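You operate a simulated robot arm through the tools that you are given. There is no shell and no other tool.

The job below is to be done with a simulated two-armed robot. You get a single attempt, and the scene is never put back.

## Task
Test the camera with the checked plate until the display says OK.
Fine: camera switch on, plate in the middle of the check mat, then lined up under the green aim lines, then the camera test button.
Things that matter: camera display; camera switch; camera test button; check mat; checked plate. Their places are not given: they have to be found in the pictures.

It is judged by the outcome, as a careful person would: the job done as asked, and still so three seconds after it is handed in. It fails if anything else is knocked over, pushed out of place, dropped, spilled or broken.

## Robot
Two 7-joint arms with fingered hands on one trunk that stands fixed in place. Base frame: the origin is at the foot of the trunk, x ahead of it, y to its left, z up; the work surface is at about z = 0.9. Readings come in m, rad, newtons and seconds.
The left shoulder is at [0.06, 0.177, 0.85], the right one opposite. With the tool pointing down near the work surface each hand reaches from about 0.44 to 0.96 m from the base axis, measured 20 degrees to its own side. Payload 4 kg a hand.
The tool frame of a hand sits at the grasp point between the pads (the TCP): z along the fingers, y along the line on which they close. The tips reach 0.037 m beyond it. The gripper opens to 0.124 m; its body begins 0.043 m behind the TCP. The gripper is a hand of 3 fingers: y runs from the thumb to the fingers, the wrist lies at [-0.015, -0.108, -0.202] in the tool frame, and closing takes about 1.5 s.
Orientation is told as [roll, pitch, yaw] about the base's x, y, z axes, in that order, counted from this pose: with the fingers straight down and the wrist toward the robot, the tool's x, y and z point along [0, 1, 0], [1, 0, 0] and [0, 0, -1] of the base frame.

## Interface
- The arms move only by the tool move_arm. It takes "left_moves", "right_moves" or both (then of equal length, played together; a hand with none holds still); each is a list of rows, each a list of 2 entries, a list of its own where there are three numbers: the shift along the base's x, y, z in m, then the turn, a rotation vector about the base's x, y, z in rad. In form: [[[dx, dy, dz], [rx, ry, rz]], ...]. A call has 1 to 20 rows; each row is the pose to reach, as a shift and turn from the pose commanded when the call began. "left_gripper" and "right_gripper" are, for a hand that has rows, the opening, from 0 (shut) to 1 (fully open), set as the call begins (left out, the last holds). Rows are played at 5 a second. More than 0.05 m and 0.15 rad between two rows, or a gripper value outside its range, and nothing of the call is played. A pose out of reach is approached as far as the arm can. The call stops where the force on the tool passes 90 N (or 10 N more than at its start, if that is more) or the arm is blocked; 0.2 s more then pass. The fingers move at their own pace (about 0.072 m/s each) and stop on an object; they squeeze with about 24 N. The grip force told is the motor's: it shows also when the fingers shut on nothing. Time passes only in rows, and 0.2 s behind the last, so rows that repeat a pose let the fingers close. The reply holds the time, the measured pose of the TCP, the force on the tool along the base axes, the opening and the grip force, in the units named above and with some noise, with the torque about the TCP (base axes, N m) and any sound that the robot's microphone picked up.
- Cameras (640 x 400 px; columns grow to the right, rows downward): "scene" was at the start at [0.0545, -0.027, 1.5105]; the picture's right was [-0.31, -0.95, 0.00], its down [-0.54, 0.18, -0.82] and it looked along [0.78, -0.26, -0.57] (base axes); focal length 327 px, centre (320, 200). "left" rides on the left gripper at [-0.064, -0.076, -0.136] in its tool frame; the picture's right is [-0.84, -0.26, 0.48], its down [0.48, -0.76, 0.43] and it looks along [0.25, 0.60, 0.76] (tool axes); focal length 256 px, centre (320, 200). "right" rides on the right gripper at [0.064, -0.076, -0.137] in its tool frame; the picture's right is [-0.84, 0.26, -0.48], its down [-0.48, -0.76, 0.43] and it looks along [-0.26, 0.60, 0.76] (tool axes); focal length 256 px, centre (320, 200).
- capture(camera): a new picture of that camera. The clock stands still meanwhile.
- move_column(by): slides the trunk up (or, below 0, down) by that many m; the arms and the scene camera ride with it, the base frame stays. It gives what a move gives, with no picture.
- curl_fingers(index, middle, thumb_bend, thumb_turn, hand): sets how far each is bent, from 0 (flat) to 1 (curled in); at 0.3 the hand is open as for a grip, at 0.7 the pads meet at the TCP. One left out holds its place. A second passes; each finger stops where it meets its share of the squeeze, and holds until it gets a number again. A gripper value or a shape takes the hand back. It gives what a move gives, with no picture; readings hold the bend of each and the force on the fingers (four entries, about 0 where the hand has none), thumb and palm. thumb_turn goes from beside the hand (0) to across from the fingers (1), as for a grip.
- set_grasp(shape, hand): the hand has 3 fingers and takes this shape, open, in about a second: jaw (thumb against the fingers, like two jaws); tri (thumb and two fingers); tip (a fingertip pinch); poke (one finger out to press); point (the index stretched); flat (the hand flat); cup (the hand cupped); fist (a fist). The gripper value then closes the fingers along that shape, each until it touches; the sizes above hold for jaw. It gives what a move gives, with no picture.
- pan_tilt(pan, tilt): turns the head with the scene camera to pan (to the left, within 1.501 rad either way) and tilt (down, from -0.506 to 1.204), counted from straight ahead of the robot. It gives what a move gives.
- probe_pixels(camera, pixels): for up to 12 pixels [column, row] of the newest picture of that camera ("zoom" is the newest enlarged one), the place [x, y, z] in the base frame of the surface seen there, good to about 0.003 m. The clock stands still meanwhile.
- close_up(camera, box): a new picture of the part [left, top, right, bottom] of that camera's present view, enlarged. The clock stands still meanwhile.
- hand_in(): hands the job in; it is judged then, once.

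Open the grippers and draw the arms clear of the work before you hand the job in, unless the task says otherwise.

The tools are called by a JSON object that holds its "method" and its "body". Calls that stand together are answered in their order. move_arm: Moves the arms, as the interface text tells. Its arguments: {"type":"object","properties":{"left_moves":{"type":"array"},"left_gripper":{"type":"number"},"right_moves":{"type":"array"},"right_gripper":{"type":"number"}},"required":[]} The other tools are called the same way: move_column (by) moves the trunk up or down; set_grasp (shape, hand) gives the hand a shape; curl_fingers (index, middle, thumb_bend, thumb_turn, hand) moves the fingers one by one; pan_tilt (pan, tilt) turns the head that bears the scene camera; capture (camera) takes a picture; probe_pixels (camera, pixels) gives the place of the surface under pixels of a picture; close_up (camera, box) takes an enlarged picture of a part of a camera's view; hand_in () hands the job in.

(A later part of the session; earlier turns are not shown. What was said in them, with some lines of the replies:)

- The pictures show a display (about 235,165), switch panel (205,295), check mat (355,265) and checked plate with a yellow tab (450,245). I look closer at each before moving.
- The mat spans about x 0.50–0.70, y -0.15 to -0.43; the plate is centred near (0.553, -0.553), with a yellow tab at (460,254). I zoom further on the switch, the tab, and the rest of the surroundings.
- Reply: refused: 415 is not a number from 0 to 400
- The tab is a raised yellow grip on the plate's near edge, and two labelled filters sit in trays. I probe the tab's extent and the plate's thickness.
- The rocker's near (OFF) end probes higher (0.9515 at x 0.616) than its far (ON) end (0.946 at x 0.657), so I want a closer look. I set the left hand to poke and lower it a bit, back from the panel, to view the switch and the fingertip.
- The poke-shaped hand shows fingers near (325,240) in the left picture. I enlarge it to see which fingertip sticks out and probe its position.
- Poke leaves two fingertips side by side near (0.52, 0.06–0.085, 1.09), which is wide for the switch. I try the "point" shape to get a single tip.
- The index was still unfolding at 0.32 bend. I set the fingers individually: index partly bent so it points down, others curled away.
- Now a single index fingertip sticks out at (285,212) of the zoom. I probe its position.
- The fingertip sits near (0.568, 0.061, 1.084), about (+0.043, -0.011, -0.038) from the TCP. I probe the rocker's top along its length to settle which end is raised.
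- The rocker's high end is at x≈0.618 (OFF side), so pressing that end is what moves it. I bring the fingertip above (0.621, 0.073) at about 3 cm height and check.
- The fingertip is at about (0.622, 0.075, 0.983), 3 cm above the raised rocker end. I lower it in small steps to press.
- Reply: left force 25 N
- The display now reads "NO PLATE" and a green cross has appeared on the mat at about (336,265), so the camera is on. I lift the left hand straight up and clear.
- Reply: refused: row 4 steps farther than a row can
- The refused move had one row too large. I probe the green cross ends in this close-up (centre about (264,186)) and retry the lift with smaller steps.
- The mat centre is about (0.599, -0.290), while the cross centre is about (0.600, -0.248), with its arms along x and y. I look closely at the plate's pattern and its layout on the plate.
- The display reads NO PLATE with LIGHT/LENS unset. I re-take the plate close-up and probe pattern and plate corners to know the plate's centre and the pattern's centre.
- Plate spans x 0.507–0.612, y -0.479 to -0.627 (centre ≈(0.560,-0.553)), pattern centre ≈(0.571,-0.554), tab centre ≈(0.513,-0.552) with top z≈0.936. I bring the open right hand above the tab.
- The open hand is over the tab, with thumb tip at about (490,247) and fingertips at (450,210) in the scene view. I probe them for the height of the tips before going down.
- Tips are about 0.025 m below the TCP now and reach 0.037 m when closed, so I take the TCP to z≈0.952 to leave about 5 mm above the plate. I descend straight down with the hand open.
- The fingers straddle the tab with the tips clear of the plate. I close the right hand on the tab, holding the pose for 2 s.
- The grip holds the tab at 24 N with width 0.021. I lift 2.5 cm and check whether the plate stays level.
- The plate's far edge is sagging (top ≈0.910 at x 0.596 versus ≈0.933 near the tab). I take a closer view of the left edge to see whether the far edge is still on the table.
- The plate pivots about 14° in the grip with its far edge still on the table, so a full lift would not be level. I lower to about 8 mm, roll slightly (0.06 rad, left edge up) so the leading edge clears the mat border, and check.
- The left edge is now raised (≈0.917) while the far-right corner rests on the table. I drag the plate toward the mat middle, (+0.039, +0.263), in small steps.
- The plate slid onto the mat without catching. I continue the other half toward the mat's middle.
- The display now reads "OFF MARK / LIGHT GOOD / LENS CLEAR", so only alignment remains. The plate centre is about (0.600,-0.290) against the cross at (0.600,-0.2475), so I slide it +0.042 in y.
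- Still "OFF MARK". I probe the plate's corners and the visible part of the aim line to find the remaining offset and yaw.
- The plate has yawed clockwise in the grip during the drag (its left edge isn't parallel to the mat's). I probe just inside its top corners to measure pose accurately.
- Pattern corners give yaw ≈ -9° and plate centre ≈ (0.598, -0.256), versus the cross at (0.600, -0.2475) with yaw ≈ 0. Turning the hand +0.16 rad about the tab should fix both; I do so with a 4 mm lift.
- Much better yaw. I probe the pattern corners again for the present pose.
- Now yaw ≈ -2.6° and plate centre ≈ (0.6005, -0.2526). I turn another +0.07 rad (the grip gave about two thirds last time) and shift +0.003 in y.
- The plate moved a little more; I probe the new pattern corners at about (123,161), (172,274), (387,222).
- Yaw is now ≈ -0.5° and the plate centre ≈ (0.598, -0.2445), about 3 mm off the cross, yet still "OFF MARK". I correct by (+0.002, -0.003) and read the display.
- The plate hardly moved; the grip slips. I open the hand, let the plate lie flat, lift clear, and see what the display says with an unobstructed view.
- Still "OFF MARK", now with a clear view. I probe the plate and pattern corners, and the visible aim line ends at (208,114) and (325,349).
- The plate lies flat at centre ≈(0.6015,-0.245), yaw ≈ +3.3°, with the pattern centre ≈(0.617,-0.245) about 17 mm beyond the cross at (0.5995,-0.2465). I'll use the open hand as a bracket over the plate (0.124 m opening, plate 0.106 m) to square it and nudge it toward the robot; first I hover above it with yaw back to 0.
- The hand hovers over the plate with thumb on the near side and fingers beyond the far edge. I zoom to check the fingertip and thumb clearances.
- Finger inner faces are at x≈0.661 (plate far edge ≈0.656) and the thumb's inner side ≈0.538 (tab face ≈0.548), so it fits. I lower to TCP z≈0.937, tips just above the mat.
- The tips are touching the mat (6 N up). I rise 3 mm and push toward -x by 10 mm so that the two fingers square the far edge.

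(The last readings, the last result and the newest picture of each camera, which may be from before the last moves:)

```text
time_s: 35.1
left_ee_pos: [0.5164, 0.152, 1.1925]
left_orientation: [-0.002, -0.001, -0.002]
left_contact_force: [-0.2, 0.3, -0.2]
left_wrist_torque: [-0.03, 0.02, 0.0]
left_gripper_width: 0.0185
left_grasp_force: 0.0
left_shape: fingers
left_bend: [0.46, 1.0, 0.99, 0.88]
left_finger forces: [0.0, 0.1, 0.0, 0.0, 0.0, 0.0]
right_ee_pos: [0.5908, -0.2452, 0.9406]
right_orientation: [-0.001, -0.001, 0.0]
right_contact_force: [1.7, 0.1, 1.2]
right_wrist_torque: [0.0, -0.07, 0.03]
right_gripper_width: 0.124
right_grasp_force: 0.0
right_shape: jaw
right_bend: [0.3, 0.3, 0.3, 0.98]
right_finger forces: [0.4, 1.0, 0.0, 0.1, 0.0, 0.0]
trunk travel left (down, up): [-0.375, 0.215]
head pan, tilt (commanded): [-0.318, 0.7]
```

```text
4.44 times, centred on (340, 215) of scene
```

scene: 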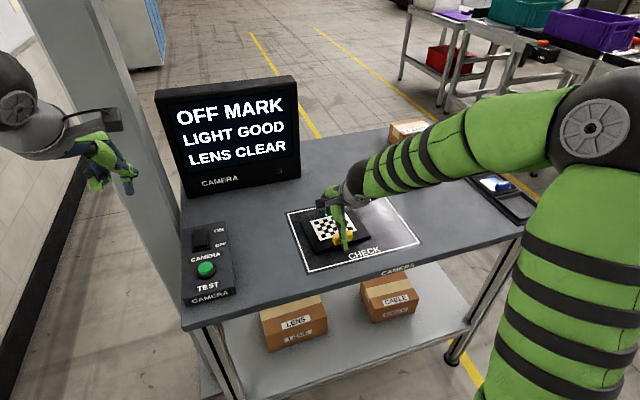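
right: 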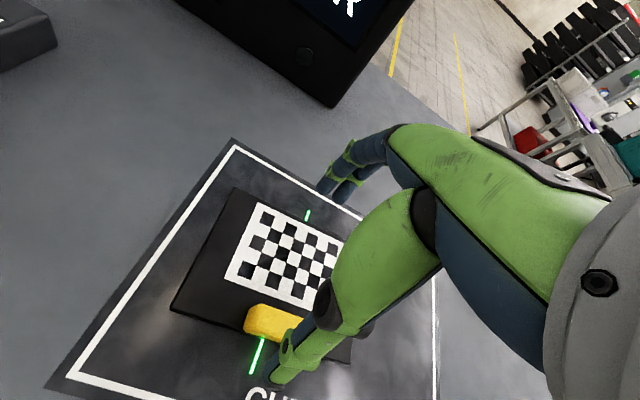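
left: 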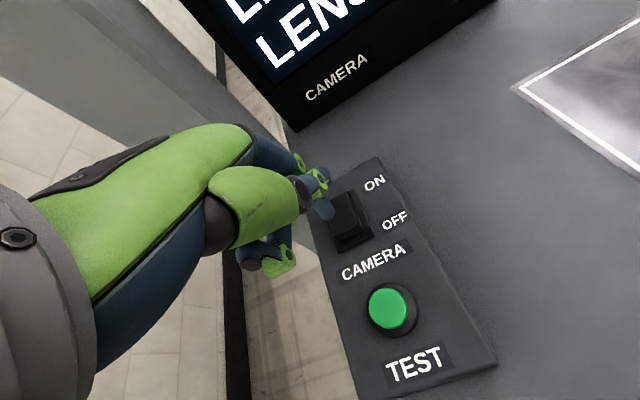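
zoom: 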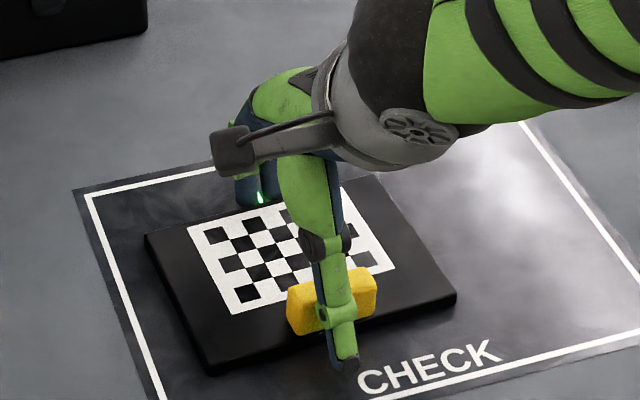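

Both fingers now touch the far edge and are pushing. I measure the plate and push another 5 mm, reading the display.

{"method": "probe_pixels", "body": {"camera": "zoom", "pixels": [[189, 226], [233, 312], [395, 270], [148, 238], [212, 362], [453, 295]]}}

{"method": "move_arm", "body": {"right_moves": [[[-0.002, 0.0, 0.0], [0, 0, 0]], [[-0.004, 0.0, 0.0], [0, 0, 0]], [[-0.005, 0.0, 0.0], [0, 0, 0]], [[-0.005, 0.0, 0.0], [0, 0, 0]]], "right_gripper": 1.0}}

{"method": "capture", "body": {"camera": "scene"}}

{"method": "close_up", "body": {"camera": "scene", "box": [290, 170, 390, 260]}}

```text
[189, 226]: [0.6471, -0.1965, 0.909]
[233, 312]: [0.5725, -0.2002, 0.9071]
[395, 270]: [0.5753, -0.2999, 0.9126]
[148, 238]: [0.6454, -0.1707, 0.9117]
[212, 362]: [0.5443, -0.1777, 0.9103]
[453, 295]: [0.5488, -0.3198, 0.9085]
```

```text
time_s: 36.1
left_ee_pos: [0.5158, 0.1517, 1.1927]
left_orientation: [-0.002, 0.0, 0.001]
left_contact_force: [0.3, 0.6, 0.3]
left_wrist_torque: [-0.01, 0.0, 0.0]
left_gripper_width: 0.0183
left_grasp_force: 0.0
left_shape: fingers
left_bend: [0.46, 1.0, 0.99, 0.88]
left_finger forces: [0.1, 0.1, 0.1, 0.1, 0.0, 0.1]
right_ee_pos: [0.5859, -0.2442, 0.9413]
right_orientation: [0.0, 0.0, 0.0]
right_contact_force: [2.4, -0.9, -0.6]
right_wrist_torque: [-0.03, -0.04, 0.0]
right_gripper_width: 0.124
right_grasp_force: 0.0
right_shape: jaw
right_bend: [0.3, 0.3, 0.3, 0.98]
right_finger forces: [0.6, 1.0, 0.0, 0.0, 0.0, 0.0]
trunk travel left (down, up): [-0.375, 0.215]
head pan, tilt (commanded): [-0.318, 0.7]
```

```text
taken
```

scene: 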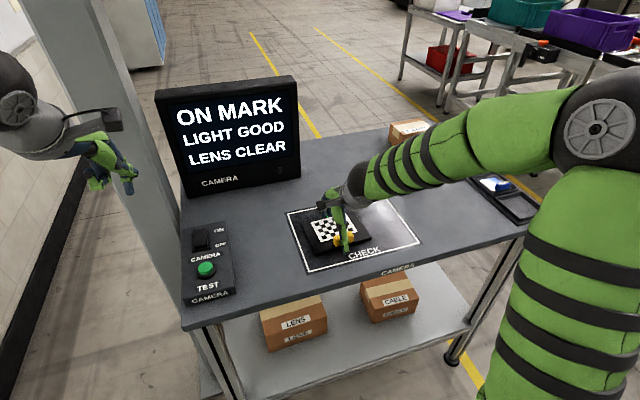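

```text
4.44 times, centred on (340, 215) of scene
```

zoom: 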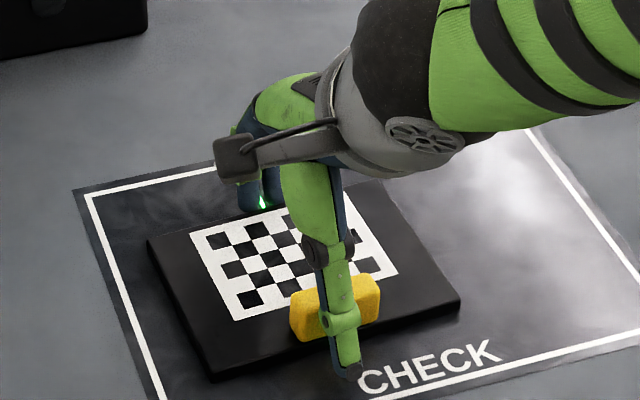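

The display now says "ON MARK". I measure the pattern centre to centre it better under the cross.

{"method": "probe_pixels", "body": {"camera": "zoom", "pixels": [[193, 233], [237, 319], [396, 273], [150, 243], [212, 370], [455, 300], [362, 208]]}}

{"method": "close_up", "body": {"camera": "right", "box": [150, 120, 450, 390]}}

```text
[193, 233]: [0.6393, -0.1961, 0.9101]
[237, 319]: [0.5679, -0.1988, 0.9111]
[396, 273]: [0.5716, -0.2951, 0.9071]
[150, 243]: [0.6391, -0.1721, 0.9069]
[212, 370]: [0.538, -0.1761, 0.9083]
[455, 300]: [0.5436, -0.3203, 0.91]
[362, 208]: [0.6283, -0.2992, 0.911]
```

```text
1.48 times, centred on (300, 255) of right
```

zoom: 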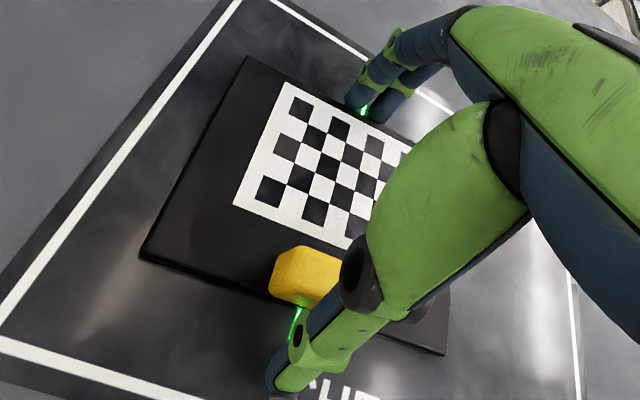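

Pattern centre is ≈(0.6055, -0.2456), yaw ≈ +2.2°; the cross is at (0.5995, -0.2465). I push 6 mm more with a -0.04 rad turn of the hand to square it.

{"method": "move_arm", "body": {"right_moves": [[[-0.001, 0.0, 0.0], [0, 0, -0.015]], [[-0.002, 0.0, 0.0], [0, 0, -0.03]], [[-0.004, 0.0, 0.0], [0, 0, -0.04]], [[-0.006, 0.0, 0.0], [0, 0, -0.04]], [[-0.006, 0.0, 0.0], [0, 0, -0.04]]], "right_gripper": 1.0}}

{"method": "capture", "body": {"camera": "scene"}}

{"method": "close_up", "body": {"camera": "scene", "box": [290, 170, 390, 260]}}

```text
time_s: 37.3
left_ee_pos: [0.5159, 0.1513, 1.192]
left_orientation: [-0.002, -0.001, -0.002]
left_contact_force: [0.3, -0.6, 0.0]
left_wrist_torque: [0.03, -0.01, 0.01]
left_gripper_width: 0.0185
left_grasp_force: 0.0
left_shape: fingers
left_bend: [0.46, 1.0, 0.99, 0.88]
left_finger forces: [0.0, 0.0, 0.0, 0.1, 0.1, 0.1]
right_ee_pos: [0.5783, -0.2448, 0.9414]
right_orientation: [0.001, 0.001, -0.04]
right_contact_force: [1.6, -0.9, -0.2]
right_wrist_torque: [0.01, -0.05, 0.0]
right_gripper_width: 0.124
right_grasp_force: 0.1
right_shape: jaw
right_bend: [0.3, 0.3, 0.3, 0.98]
right_finger forces: [0.5, 1.1, 0.0, 0.0, 0.1, 0.1]
trunk travel left (down, up): [-0.375, 0.215]
head pan, tilt (commanded): [-0.318, 0.7]
```

```text
taken
```

scene: 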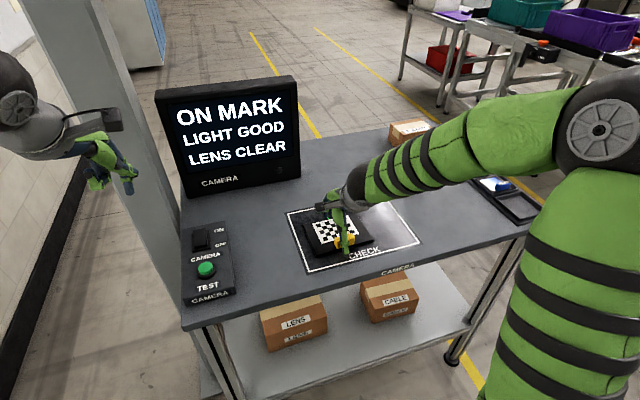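

```text
4.44 times, centred on (340, 215) of scene
```

zoom: 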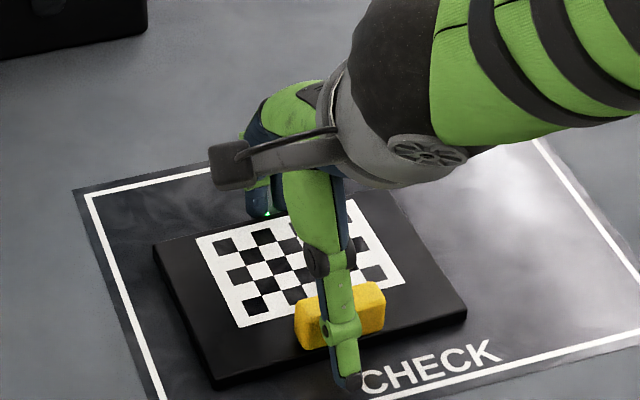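

Still "ON MARK". I probe the pattern corners once more to check centring.

{"method": "probe_pixels", "body": {"camera": "zoom", "pixels": [[198, 238], [241, 326], [403, 281], [156, 248], [218, 377], [461, 308], [348, 203]]}}

```text
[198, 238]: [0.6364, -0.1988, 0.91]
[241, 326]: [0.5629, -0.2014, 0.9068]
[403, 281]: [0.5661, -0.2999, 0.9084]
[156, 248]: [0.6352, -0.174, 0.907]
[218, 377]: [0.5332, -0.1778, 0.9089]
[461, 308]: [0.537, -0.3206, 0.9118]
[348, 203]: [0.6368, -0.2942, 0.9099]
```

Pattern centre ≈(0.601,-0.249), yaw ≈ 1.7°: within about 3 mm of the cross and marked "ON MARK". I back the fingers off the far edge by 5 mm, then lift straight up and withdraw.

{"method": "move_arm", "body": {"right_moves": [[[0.003, 0.0, 0.0], [0, 0, 0]], [[0.006, 0.0, 0.0], [0, 0, 0]], [[0.006, 0.0, 0.02], [0, 0, 0]], [[0.006, 0.0, 0.05], [0, 0, 0]], [[0.006, 0.0, 0.09], [0, 0, 0]], [[0.006, 0.0, 0.13], [0, 0, 0]], [[0.0, -0.03, 0.16], [0, 0, 0]], [[-0.02, -0.07, 0.18], [0, 0, 0]], [[-0.04, -0.11, 0.2], [0, 0, 0]], [[-0.06, -0.15, 0.21], [0, 0, 0]], [[-0.08, -0.19, 0.22], [0, 0, 0]], [[-0.08, -0.19, 0.22], [0, 0, 0]]], "right_gripper": 1.0}}

{"method": "capture", "body": {"camera": "scene"}}

{"method": "close_up", "body": {"camera": "scene", "box": [290, 170, 390, 260]}}

```text
time_s: 39.9
left_ee_pos: [0.5163, 0.1518, 1.1927]
left_orientation: [-0.002, 0.0, 0.001]
left_contact_force: [0.8, 0.0, -0.5]
left_wrist_torque: [-0.03, 0.01, -0.01]
left_gripper_width: 0.0185
left_grasp_force: 0.0
left_shape: fingers
left_bend: [0.46, 1.0, 0.99, 0.88]
left_finger forces: [0.0, 0.0, 0.0, 0.0, 0.0, 0.1]
right_ee_pos: [0.498, -0.4348, 1.1607]
right_orientation: [0.0, 0.001, -0.039]
right_contact_force: [-0.1, 0.8, 1.0]
right_wrist_torque: [-0.02, 0.04, 0.02]
right_gripper_width: 0.1238
right_grasp_force: 0.0
right_shape: jaw
right_bend: [0.3, 0.3, 0.3, 0.98]
right_finger forces: [0.0, 0.0, 0.0, 0.0, 0.1, 0.0]
trunk travel left (down, up): [-0.375, 0.215]
head pan, tilt (commanded): [-0.318, 0.7]
```

```text
taken
```

scene: 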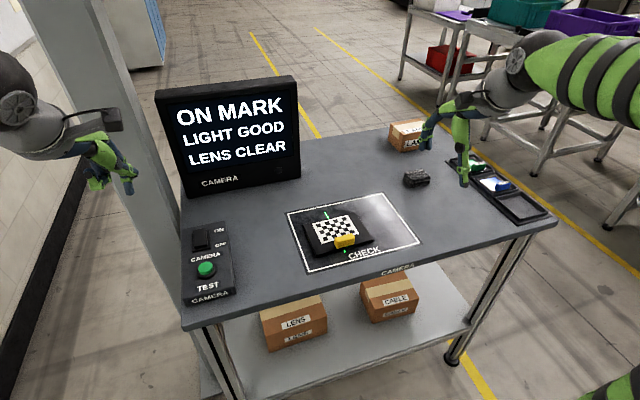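

```text
4.44 times, centred on (340, 215) of scene
```

zoom: 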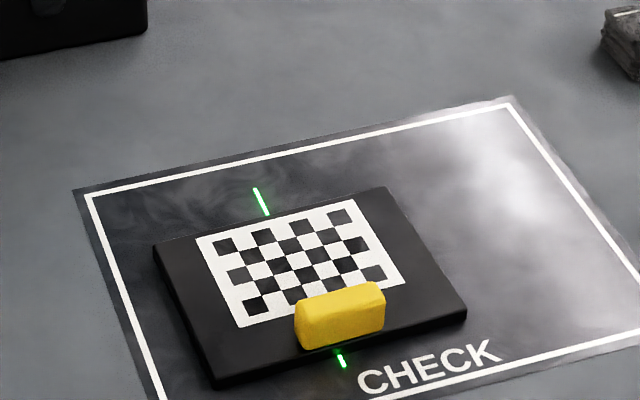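

"ON MARK" holds with the hand away. Now I locate the TEST button precisely, at about (206,270) in this view.

{"method": "close_up", "body": {"camera": "scene", "box": [170, 215, 250, 310]}}

{"method": "probe_pixels", "body": {"camera": "scene", "pixels": [[206, 269], [200, 269], [212, 268], [206, 265], [206, 273], [202, 240]]}}

```text
4.21 times, centred on (210, 262) of scene
```

zoom: 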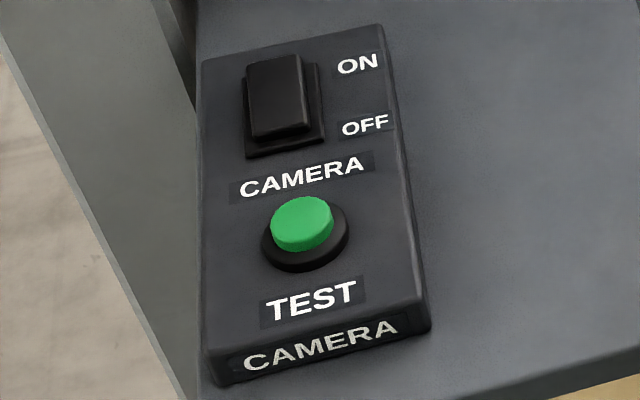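

```text
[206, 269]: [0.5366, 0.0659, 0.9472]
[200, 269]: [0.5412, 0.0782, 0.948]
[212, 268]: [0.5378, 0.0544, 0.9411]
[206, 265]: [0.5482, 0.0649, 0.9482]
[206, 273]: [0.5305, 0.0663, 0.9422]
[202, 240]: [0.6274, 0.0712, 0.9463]
```

Button top centre is ≈(0.542, 0.066, 0.948). With the fingertip offset (+0.046, -0.009, -0.039), I take the left TCP to about (0.496, 0.075, 1.02), above the button.

{"method": "move_arm", "body": {"left_moves": [[[-0.005, -0.02, -0.02], [0, 0, 0]], [[-0.01, -0.04, -0.05], [0, 0, 0]], [[-0.015, -0.06, -0.085], [0, 0, 0]], [[-0.02, -0.077, -0.12], [0, 0, 0]], [[-0.02, -0.077, -0.155], [0, 0, 0]], [[-0.02, -0.077, -0.168], [0, 0, 0]], [[-0.02, -0.077, -0.168], [0, 0, 0]]]}}

{"method": "close_up", "body": {"camera": "scene", "box": [160, 200, 270, 310]}}

{"method": "capture", "body": {"camera": "left"}}

```text
time_s: 41.5
left_ee_pos: [0.4963, 0.0756, 1.0243]
left_orientation: [-0.001, -0.001, -0.003]
left_contact_force: [-0.3, -1.0, -0.1]
left_wrist_torque: [0.0, -0.01, -0.01]
left_gripper_width: 0.0187
left_grasp_force: 0.0
left_shape: fingers
left_bend: [0.46, 1.0, 0.99, 0.88]
left_finger forces: [0.0, 0.0, 0.1, 0.1, 0.1, 0.0]
right_ee_pos: [0.4986, -0.4343, 1.161]
right_orientation: [-0.001, 0.0, -0.04]
right_contact_force: [0.1, -0.3, 0.3]
right_wrist_torque: [0.02, -0.03, 0.01]
right_gripper_width: 0.1241
right_grasp_force: 0.0
right_shape: jaw
right_bend: [0.3, 0.3, 0.3, 0.98]
right_finger forces: [0.0, 0.0, 0.0, 0.0, 0.0, 0.0]
trunk travel left (down, up): [-0.375, 0.215]
head pan, tilt (commanded): [-0.318, 0.7]
```

```text
3.64 times, centred on (215, 255) of scene
```

zoom: 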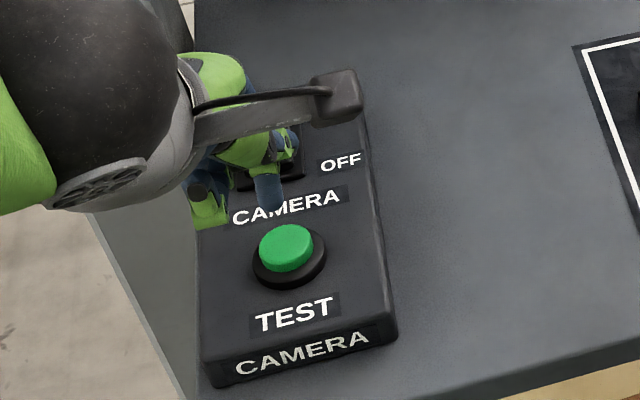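

```text
taken
```

left: 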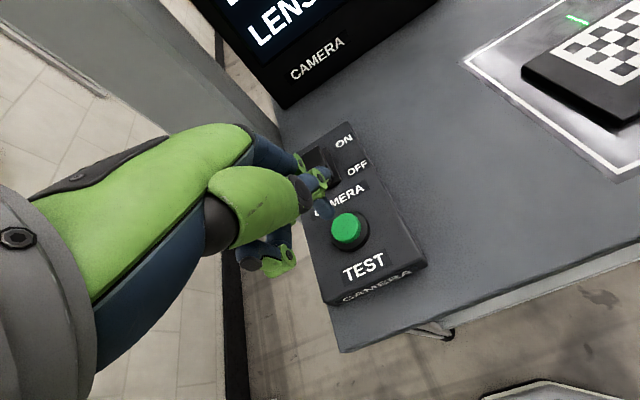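

The fingertip is at about (268,206) in the zoom. I probe it, the knuckle over the rocker at (285,150), and the button centre.

{"method": "probe_pixels", "body": {"camera": "zoom", "pixels": [[268, 207], [268, 200], [262, 198], [277, 198], [288, 150], [292, 170], [285, 242], [285, 250], [208, 215]]}}

{"method": "close_up", "body": {"camera": "left", "box": [260, 110, 440, 300]}}

```text
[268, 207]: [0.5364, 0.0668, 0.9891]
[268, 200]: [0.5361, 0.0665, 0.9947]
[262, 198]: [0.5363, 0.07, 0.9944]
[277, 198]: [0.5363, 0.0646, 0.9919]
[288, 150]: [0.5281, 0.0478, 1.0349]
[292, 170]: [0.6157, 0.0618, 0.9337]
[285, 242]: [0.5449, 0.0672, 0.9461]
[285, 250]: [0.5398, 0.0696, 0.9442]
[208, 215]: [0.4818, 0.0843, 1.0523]
```

```text
2.11 times, centred on (350, 205) of left
```

zoom: 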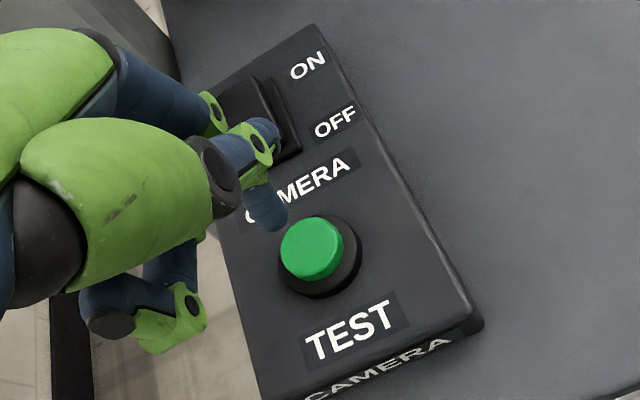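

The tip (≈0.543, 0.067, 0.986) is right over the button. I press down in small steps to about 8 mm past the contact height.

{"method": "move_arm", "body": {"left_moves": [[[-0.001, 0.0, -0.02], [0, 0, 0]], [[-0.001, 0.0, -0.032], [0, 0, 0]], [[-0.001, 0.0, -0.039], [0, 0, 0]], [[-0.001, 0.0, -0.043], [0, 0, 0]], [[-0.001, 0.0, -0.046], [0, 0, 0]], [[-0.001, 0.0, -0.046], [0, 0, 0]]]}}

{"method": "capture", "body": {"camera": "scene"}}

```text
time_s: 42.9
left_ee_pos: [0.496, 0.0757, 0.9801]
left_orientation: [-0.002, -0.005, -0.003]
left_contact_force: [1.0, 1.9, 17.2]
left_wrist_torque: [-0.16, -0.87, 0.1]
left_gripper_width: 0.0184
left_grasp_force: 9.0
left_shape: fingers
left_bend: [0.46, 1.0, 0.99, 0.88]
left_finger forces: [17.6, 0.0, 0.0, 0.1, 0.0, 0.1]
right_ee_pos: [0.4967, -0.4346, 1.1604]
right_orientation: [0.001, -0.001, -0.04]
right_contact_force: [-0.9, -0.3, -0.5]
right_wrist_torque: [0.0, 0.02, -0.02]
right_gripper_width: 0.1239
right_grasp_force: 0.2
right_shape: jaw
right_bend: [0.3, 0.3, 0.3, 0.98]
right_finger forces: [0.1, 0.0, 0.0, 0.0, 0.0, 0.1]
trunk travel left (down, up): [-0.375, 0.215]
head pan, tilt (commanded): [-0.318, 0.7]
heard: click
```

```text
taken
```

scene: 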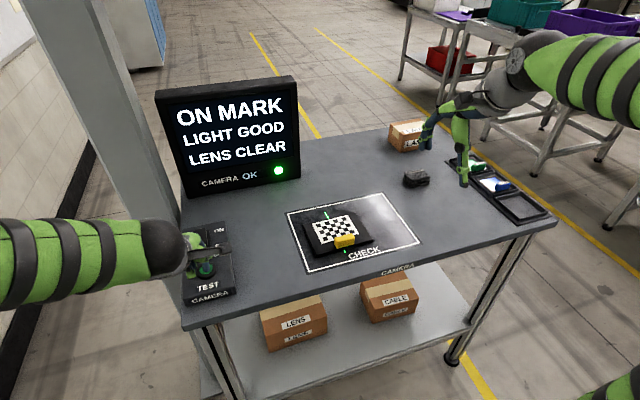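

A click was heard, and "OK" with a green lamp appeared on the display at (265,172). I lift the left hand straight up and withdraw it.

{"method": "move_arm", "body": {"left_moves": [[[0, 0, 0.02], [0, 0, 0]], [[0, 0, 0.05], [0, 0, 0]], [[0, 0, 0.09], [0, 0, 0]], [[0.0, 0.02, 0.13], [0, 0, 0]], [[0.01, 0.04, 0.17], [0, 0, 0]], [[0.02, 0.07, 0.2], [0, 0, 0]], [[0.02, 0.08, 0.22], [0, 0, 0]], [[0.02, 0.08, 0.22], [0, 0, 0]]]}}

{"method": "capture", "body": {"camera": "scene"}}

{"method": "close_up", "body": {"camera": "scene", "box": [145, 70, 310, 210]}}

```text
time_s: 44.7
left_ee_pos: [0.516, 0.1555, 1.199]
left_orientation: [-0.001, -0.001, -0.001]
left_contact_force: [-0.2, -0.1, 0.3]
left_wrist_torque: [0.03, -0.01, 0.02]
left_gripper_width: 0.0186
left_grasp_force: 0.1
left_shape: fingers
left_bend: [0.46, 1.0, 0.99, 0.88]
left_finger forces: [0.0, 0.1, 0.1, 0.0, 0.0, 0.0]
right_ee_pos: [0.499, -0.4355, 1.1602]
right_orientation: [-0.001, 0.0, -0.04]
right_contact_force: [0.0, -0.2, 0.1]
right_wrist_torque: [-0.02, 0.02, 0.0]
right_gripper_width: 0.124
right_grasp_force: 0.0
right_shape: jaw
right_bend: [0.3, 0.3, 0.3, 0.98]
right_finger forces: [0.1, 0.1, 0.0, 0.0, 0.0, 0.0]
trunk travel left (down, up): [-0.375, 0.215]
head pan, tilt (commanded): [-0.318, 0.7]
```

```text
taken
```

scene: 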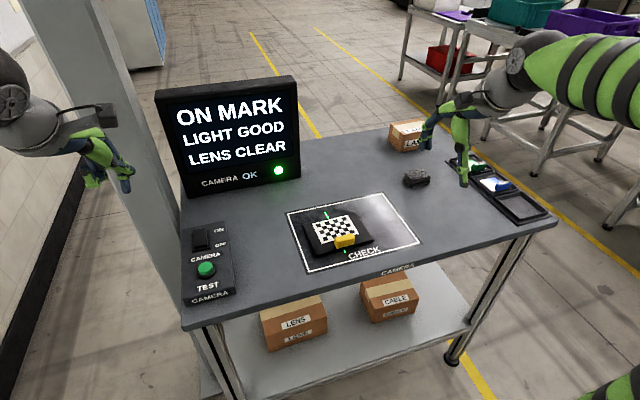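

```text
2.86 times, centred on (228, 140) of scene
```

zoom: 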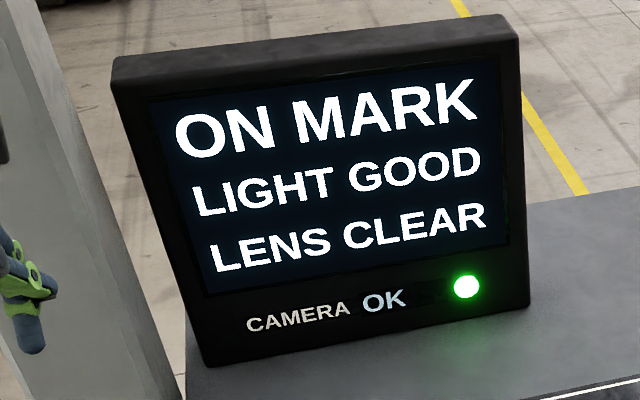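

The display reads "ON MARK, LIGHT GOOD, LENS CLEAR, CAMERA OK" with the green lamp lit. I open the left hand and draw both arms higher and clear of the work.

{"method": "move_arm", "body": {"left_moves": [[[0, 0.01, 0.03], [0, 0, 0]], [[0, 0.02, 0.06], [0, 0, 0]], [[0, 0.03, 0.09], [0, 0, 0]], [[0, 0.03, 0.09], [0, 0, 0]], [[0, 0.03, 0.09], [0, 0, 0]], [[0, 0.03, 0.09], [0, 0, 0]], [[0, 0.03, 0.09], [0, 0, 0]], [[0, 0.03, 0.09], [0, 0, 0]], [[0, 0.03, 0.09], [0, 0, 0]], [[0, 0.03, 0.09], [0, 0, 0]]], "right_moves": [[[0, -0.01, 0.04], [0, 0, 0]], [[0, -0.02, 0.08], [0, 0, 0]], [[0, -0.03, 0.12], [0, 0, 0]], [[0, -0.04, 0.14], [0, 0, 0]], [[0, -0.04, 0.14], [0, 0, 0]], [[0, -0.04, 0.14], [0, 0, 0]], [[0, -0.04, 0.14], [0, 0, 0]], [[0, -0.04, 0.14], [0, 0, 0]], [[0, -0.04, 0.14], [0, 0, 0]], [[0, -0.04, 0.14], [0, 0, 0]]], "left_gripper": 1.0, "right_gripper": 1.0}}

{"method": "capture", "body": {"camera": "scene"}}

{"method": "close_up", "body": {"camera": "scene", "box": [150, 70, 310, 300]}}

```text
time_s: 46.9
left_ee_pos: [0.5148, 0.185, 1.2909]
left_orientation: [-0.001, 0.001, 0.0]
left_contact_force: [0.3, 0.1, 0.3]
left_wrist_torque: [0.03, -0.01, 0.04]
left_gripper_width: 0.1179
left_grasp_force: 0.2
left_shape: point
left_bend: [0.32, 1.0, 1.0, 0.89]
left_finger forces: [0.0, 0.0, 0.0, 0.0, 0.0, 0.0]
right_ee_pos: [0.4989, -0.4754, 1.3008]
right_orientation: [-0.001, -0.001, -0.04]
right_contact_force: [-0.1, 0.0, -0.2]
right_wrist_torque: [0.01, -0.05, 0.0]
right_gripper_width: 0.124
right_grasp_force: 0.0
right_shape: jaw
right_bend: [0.3, 0.3, 0.3, 0.98]
right_finger forces: [0.0, 0.1, 0.1, 0.0, 0.0, 0.0]
trunk travel left (down, up): [-0.375, 0.215]
head pan, tilt (commanded): [-0.318, 0.7]
```

```text
taken
```

scene: 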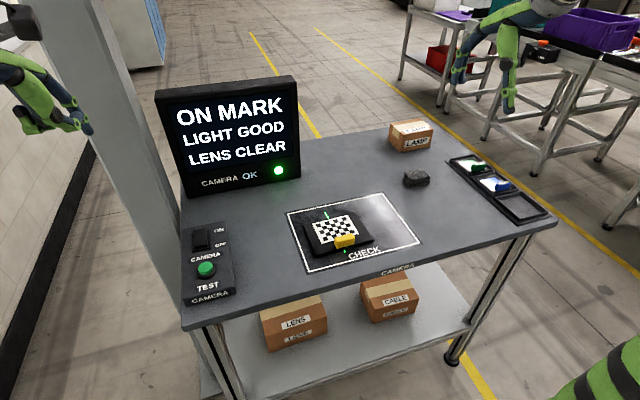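

```text
1.74 times, centred on (230, 185) of scene
```

zoom: 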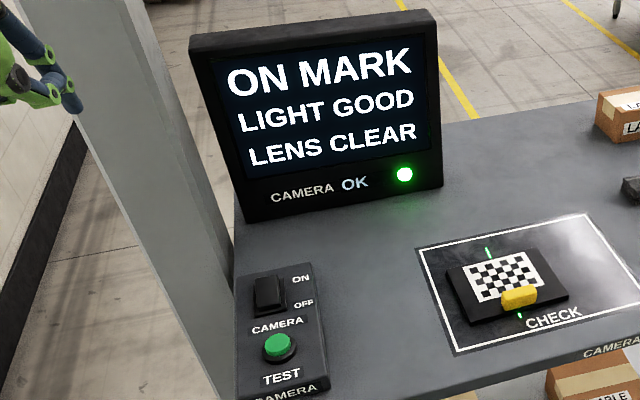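

Everything else is where it was, and "OK" still shows. I put the left hand back into the open jaw shape so both grippers are open.

{"method": "set_grasp", "body": {"hand": "left", "shape": "jaw"}}

{"method": "capture", "body": {"camera": "scene"}}

```text
time_s: 47.8
left_ee_pos: [0.5151, 0.185, 1.29]
left_orientation: [-0.001, 0.0, 0.0]
left_contact_force: [-1.2, -0.4, 0.3]
left_wrist_torque: [-0.01, -0.01, 0.01]
left_gripper_width: 0.1236
left_grasp_force: 0.1
left_shape: jaw
left_bend: [0.3, 0.3, 0.3, 0.97]
left_finger forces: [0.1, 0.0, 0.0, 0.0, 0.0, 0.0]
right_ee_pos: [0.4989, -0.475, 1.3007]
right_orientation: [0.001, 0.0, -0.04]
right_contact_force: [0.7, -0.1, -0.9]
right_wrist_torque: [0.02, 0.0, 0.01]
right_gripper_width: 0.124
right_grasp_force: 0.1
right_shape: jaw
right_bend: [0.3, 0.3, 0.3, 0.98]
right_finger forces: [0.0, 0.1, 0.1, 0.1, 0.0, 0.1]
trunk travel left (down, up): [-0.375, 0.215]
head pan, tilt (commanded): [-0.318, 0.7]
```

```text
taken
```

scene: 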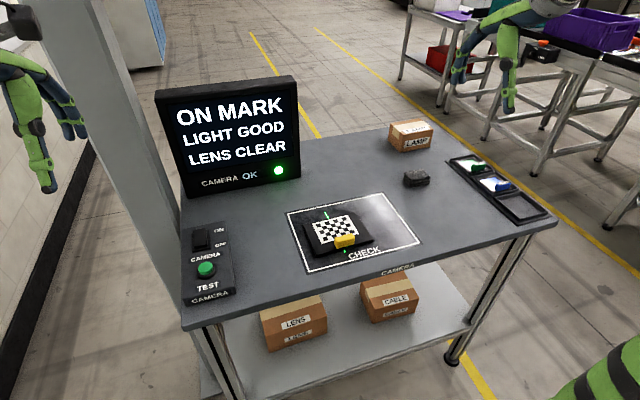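

The display shows "ON MARK / LIGHT GOOD / LENS CLEAR / CAMERA OK" with the green lamp lit at (278,170), both hands are open and clear, and nothing else has moved. I hand in the job.

{"method": "hand_in", "body": {}}

```text
The job is handed in.
```

The camera test passed: the display shows OK with its green lamp lit. It also reads ON MARK, LIGHT GOOD and LENS CLEAR.

- **Switch:** the camera is switched on. The rocker's OFF-labelled end was the raised one, so I pressed that end; the display left OFF and the green aim lines came on.
- **Plate:** I first put the plate in the middle of the check mat, then moved it under the aim lines. The display said ON MARK only once the checked pattern, not the whole plate, was under the lines. It now sits within about 3 mm and 2° of them.
- **Test button:** one press gave a click and the OK.

When I handed the job in, OK was still showing, both hands were open and clear of the bench, and nothing else on the bench looked moved. I slid the plate onto the mat rather than carrying it, because it tilted in the grip when lifted.
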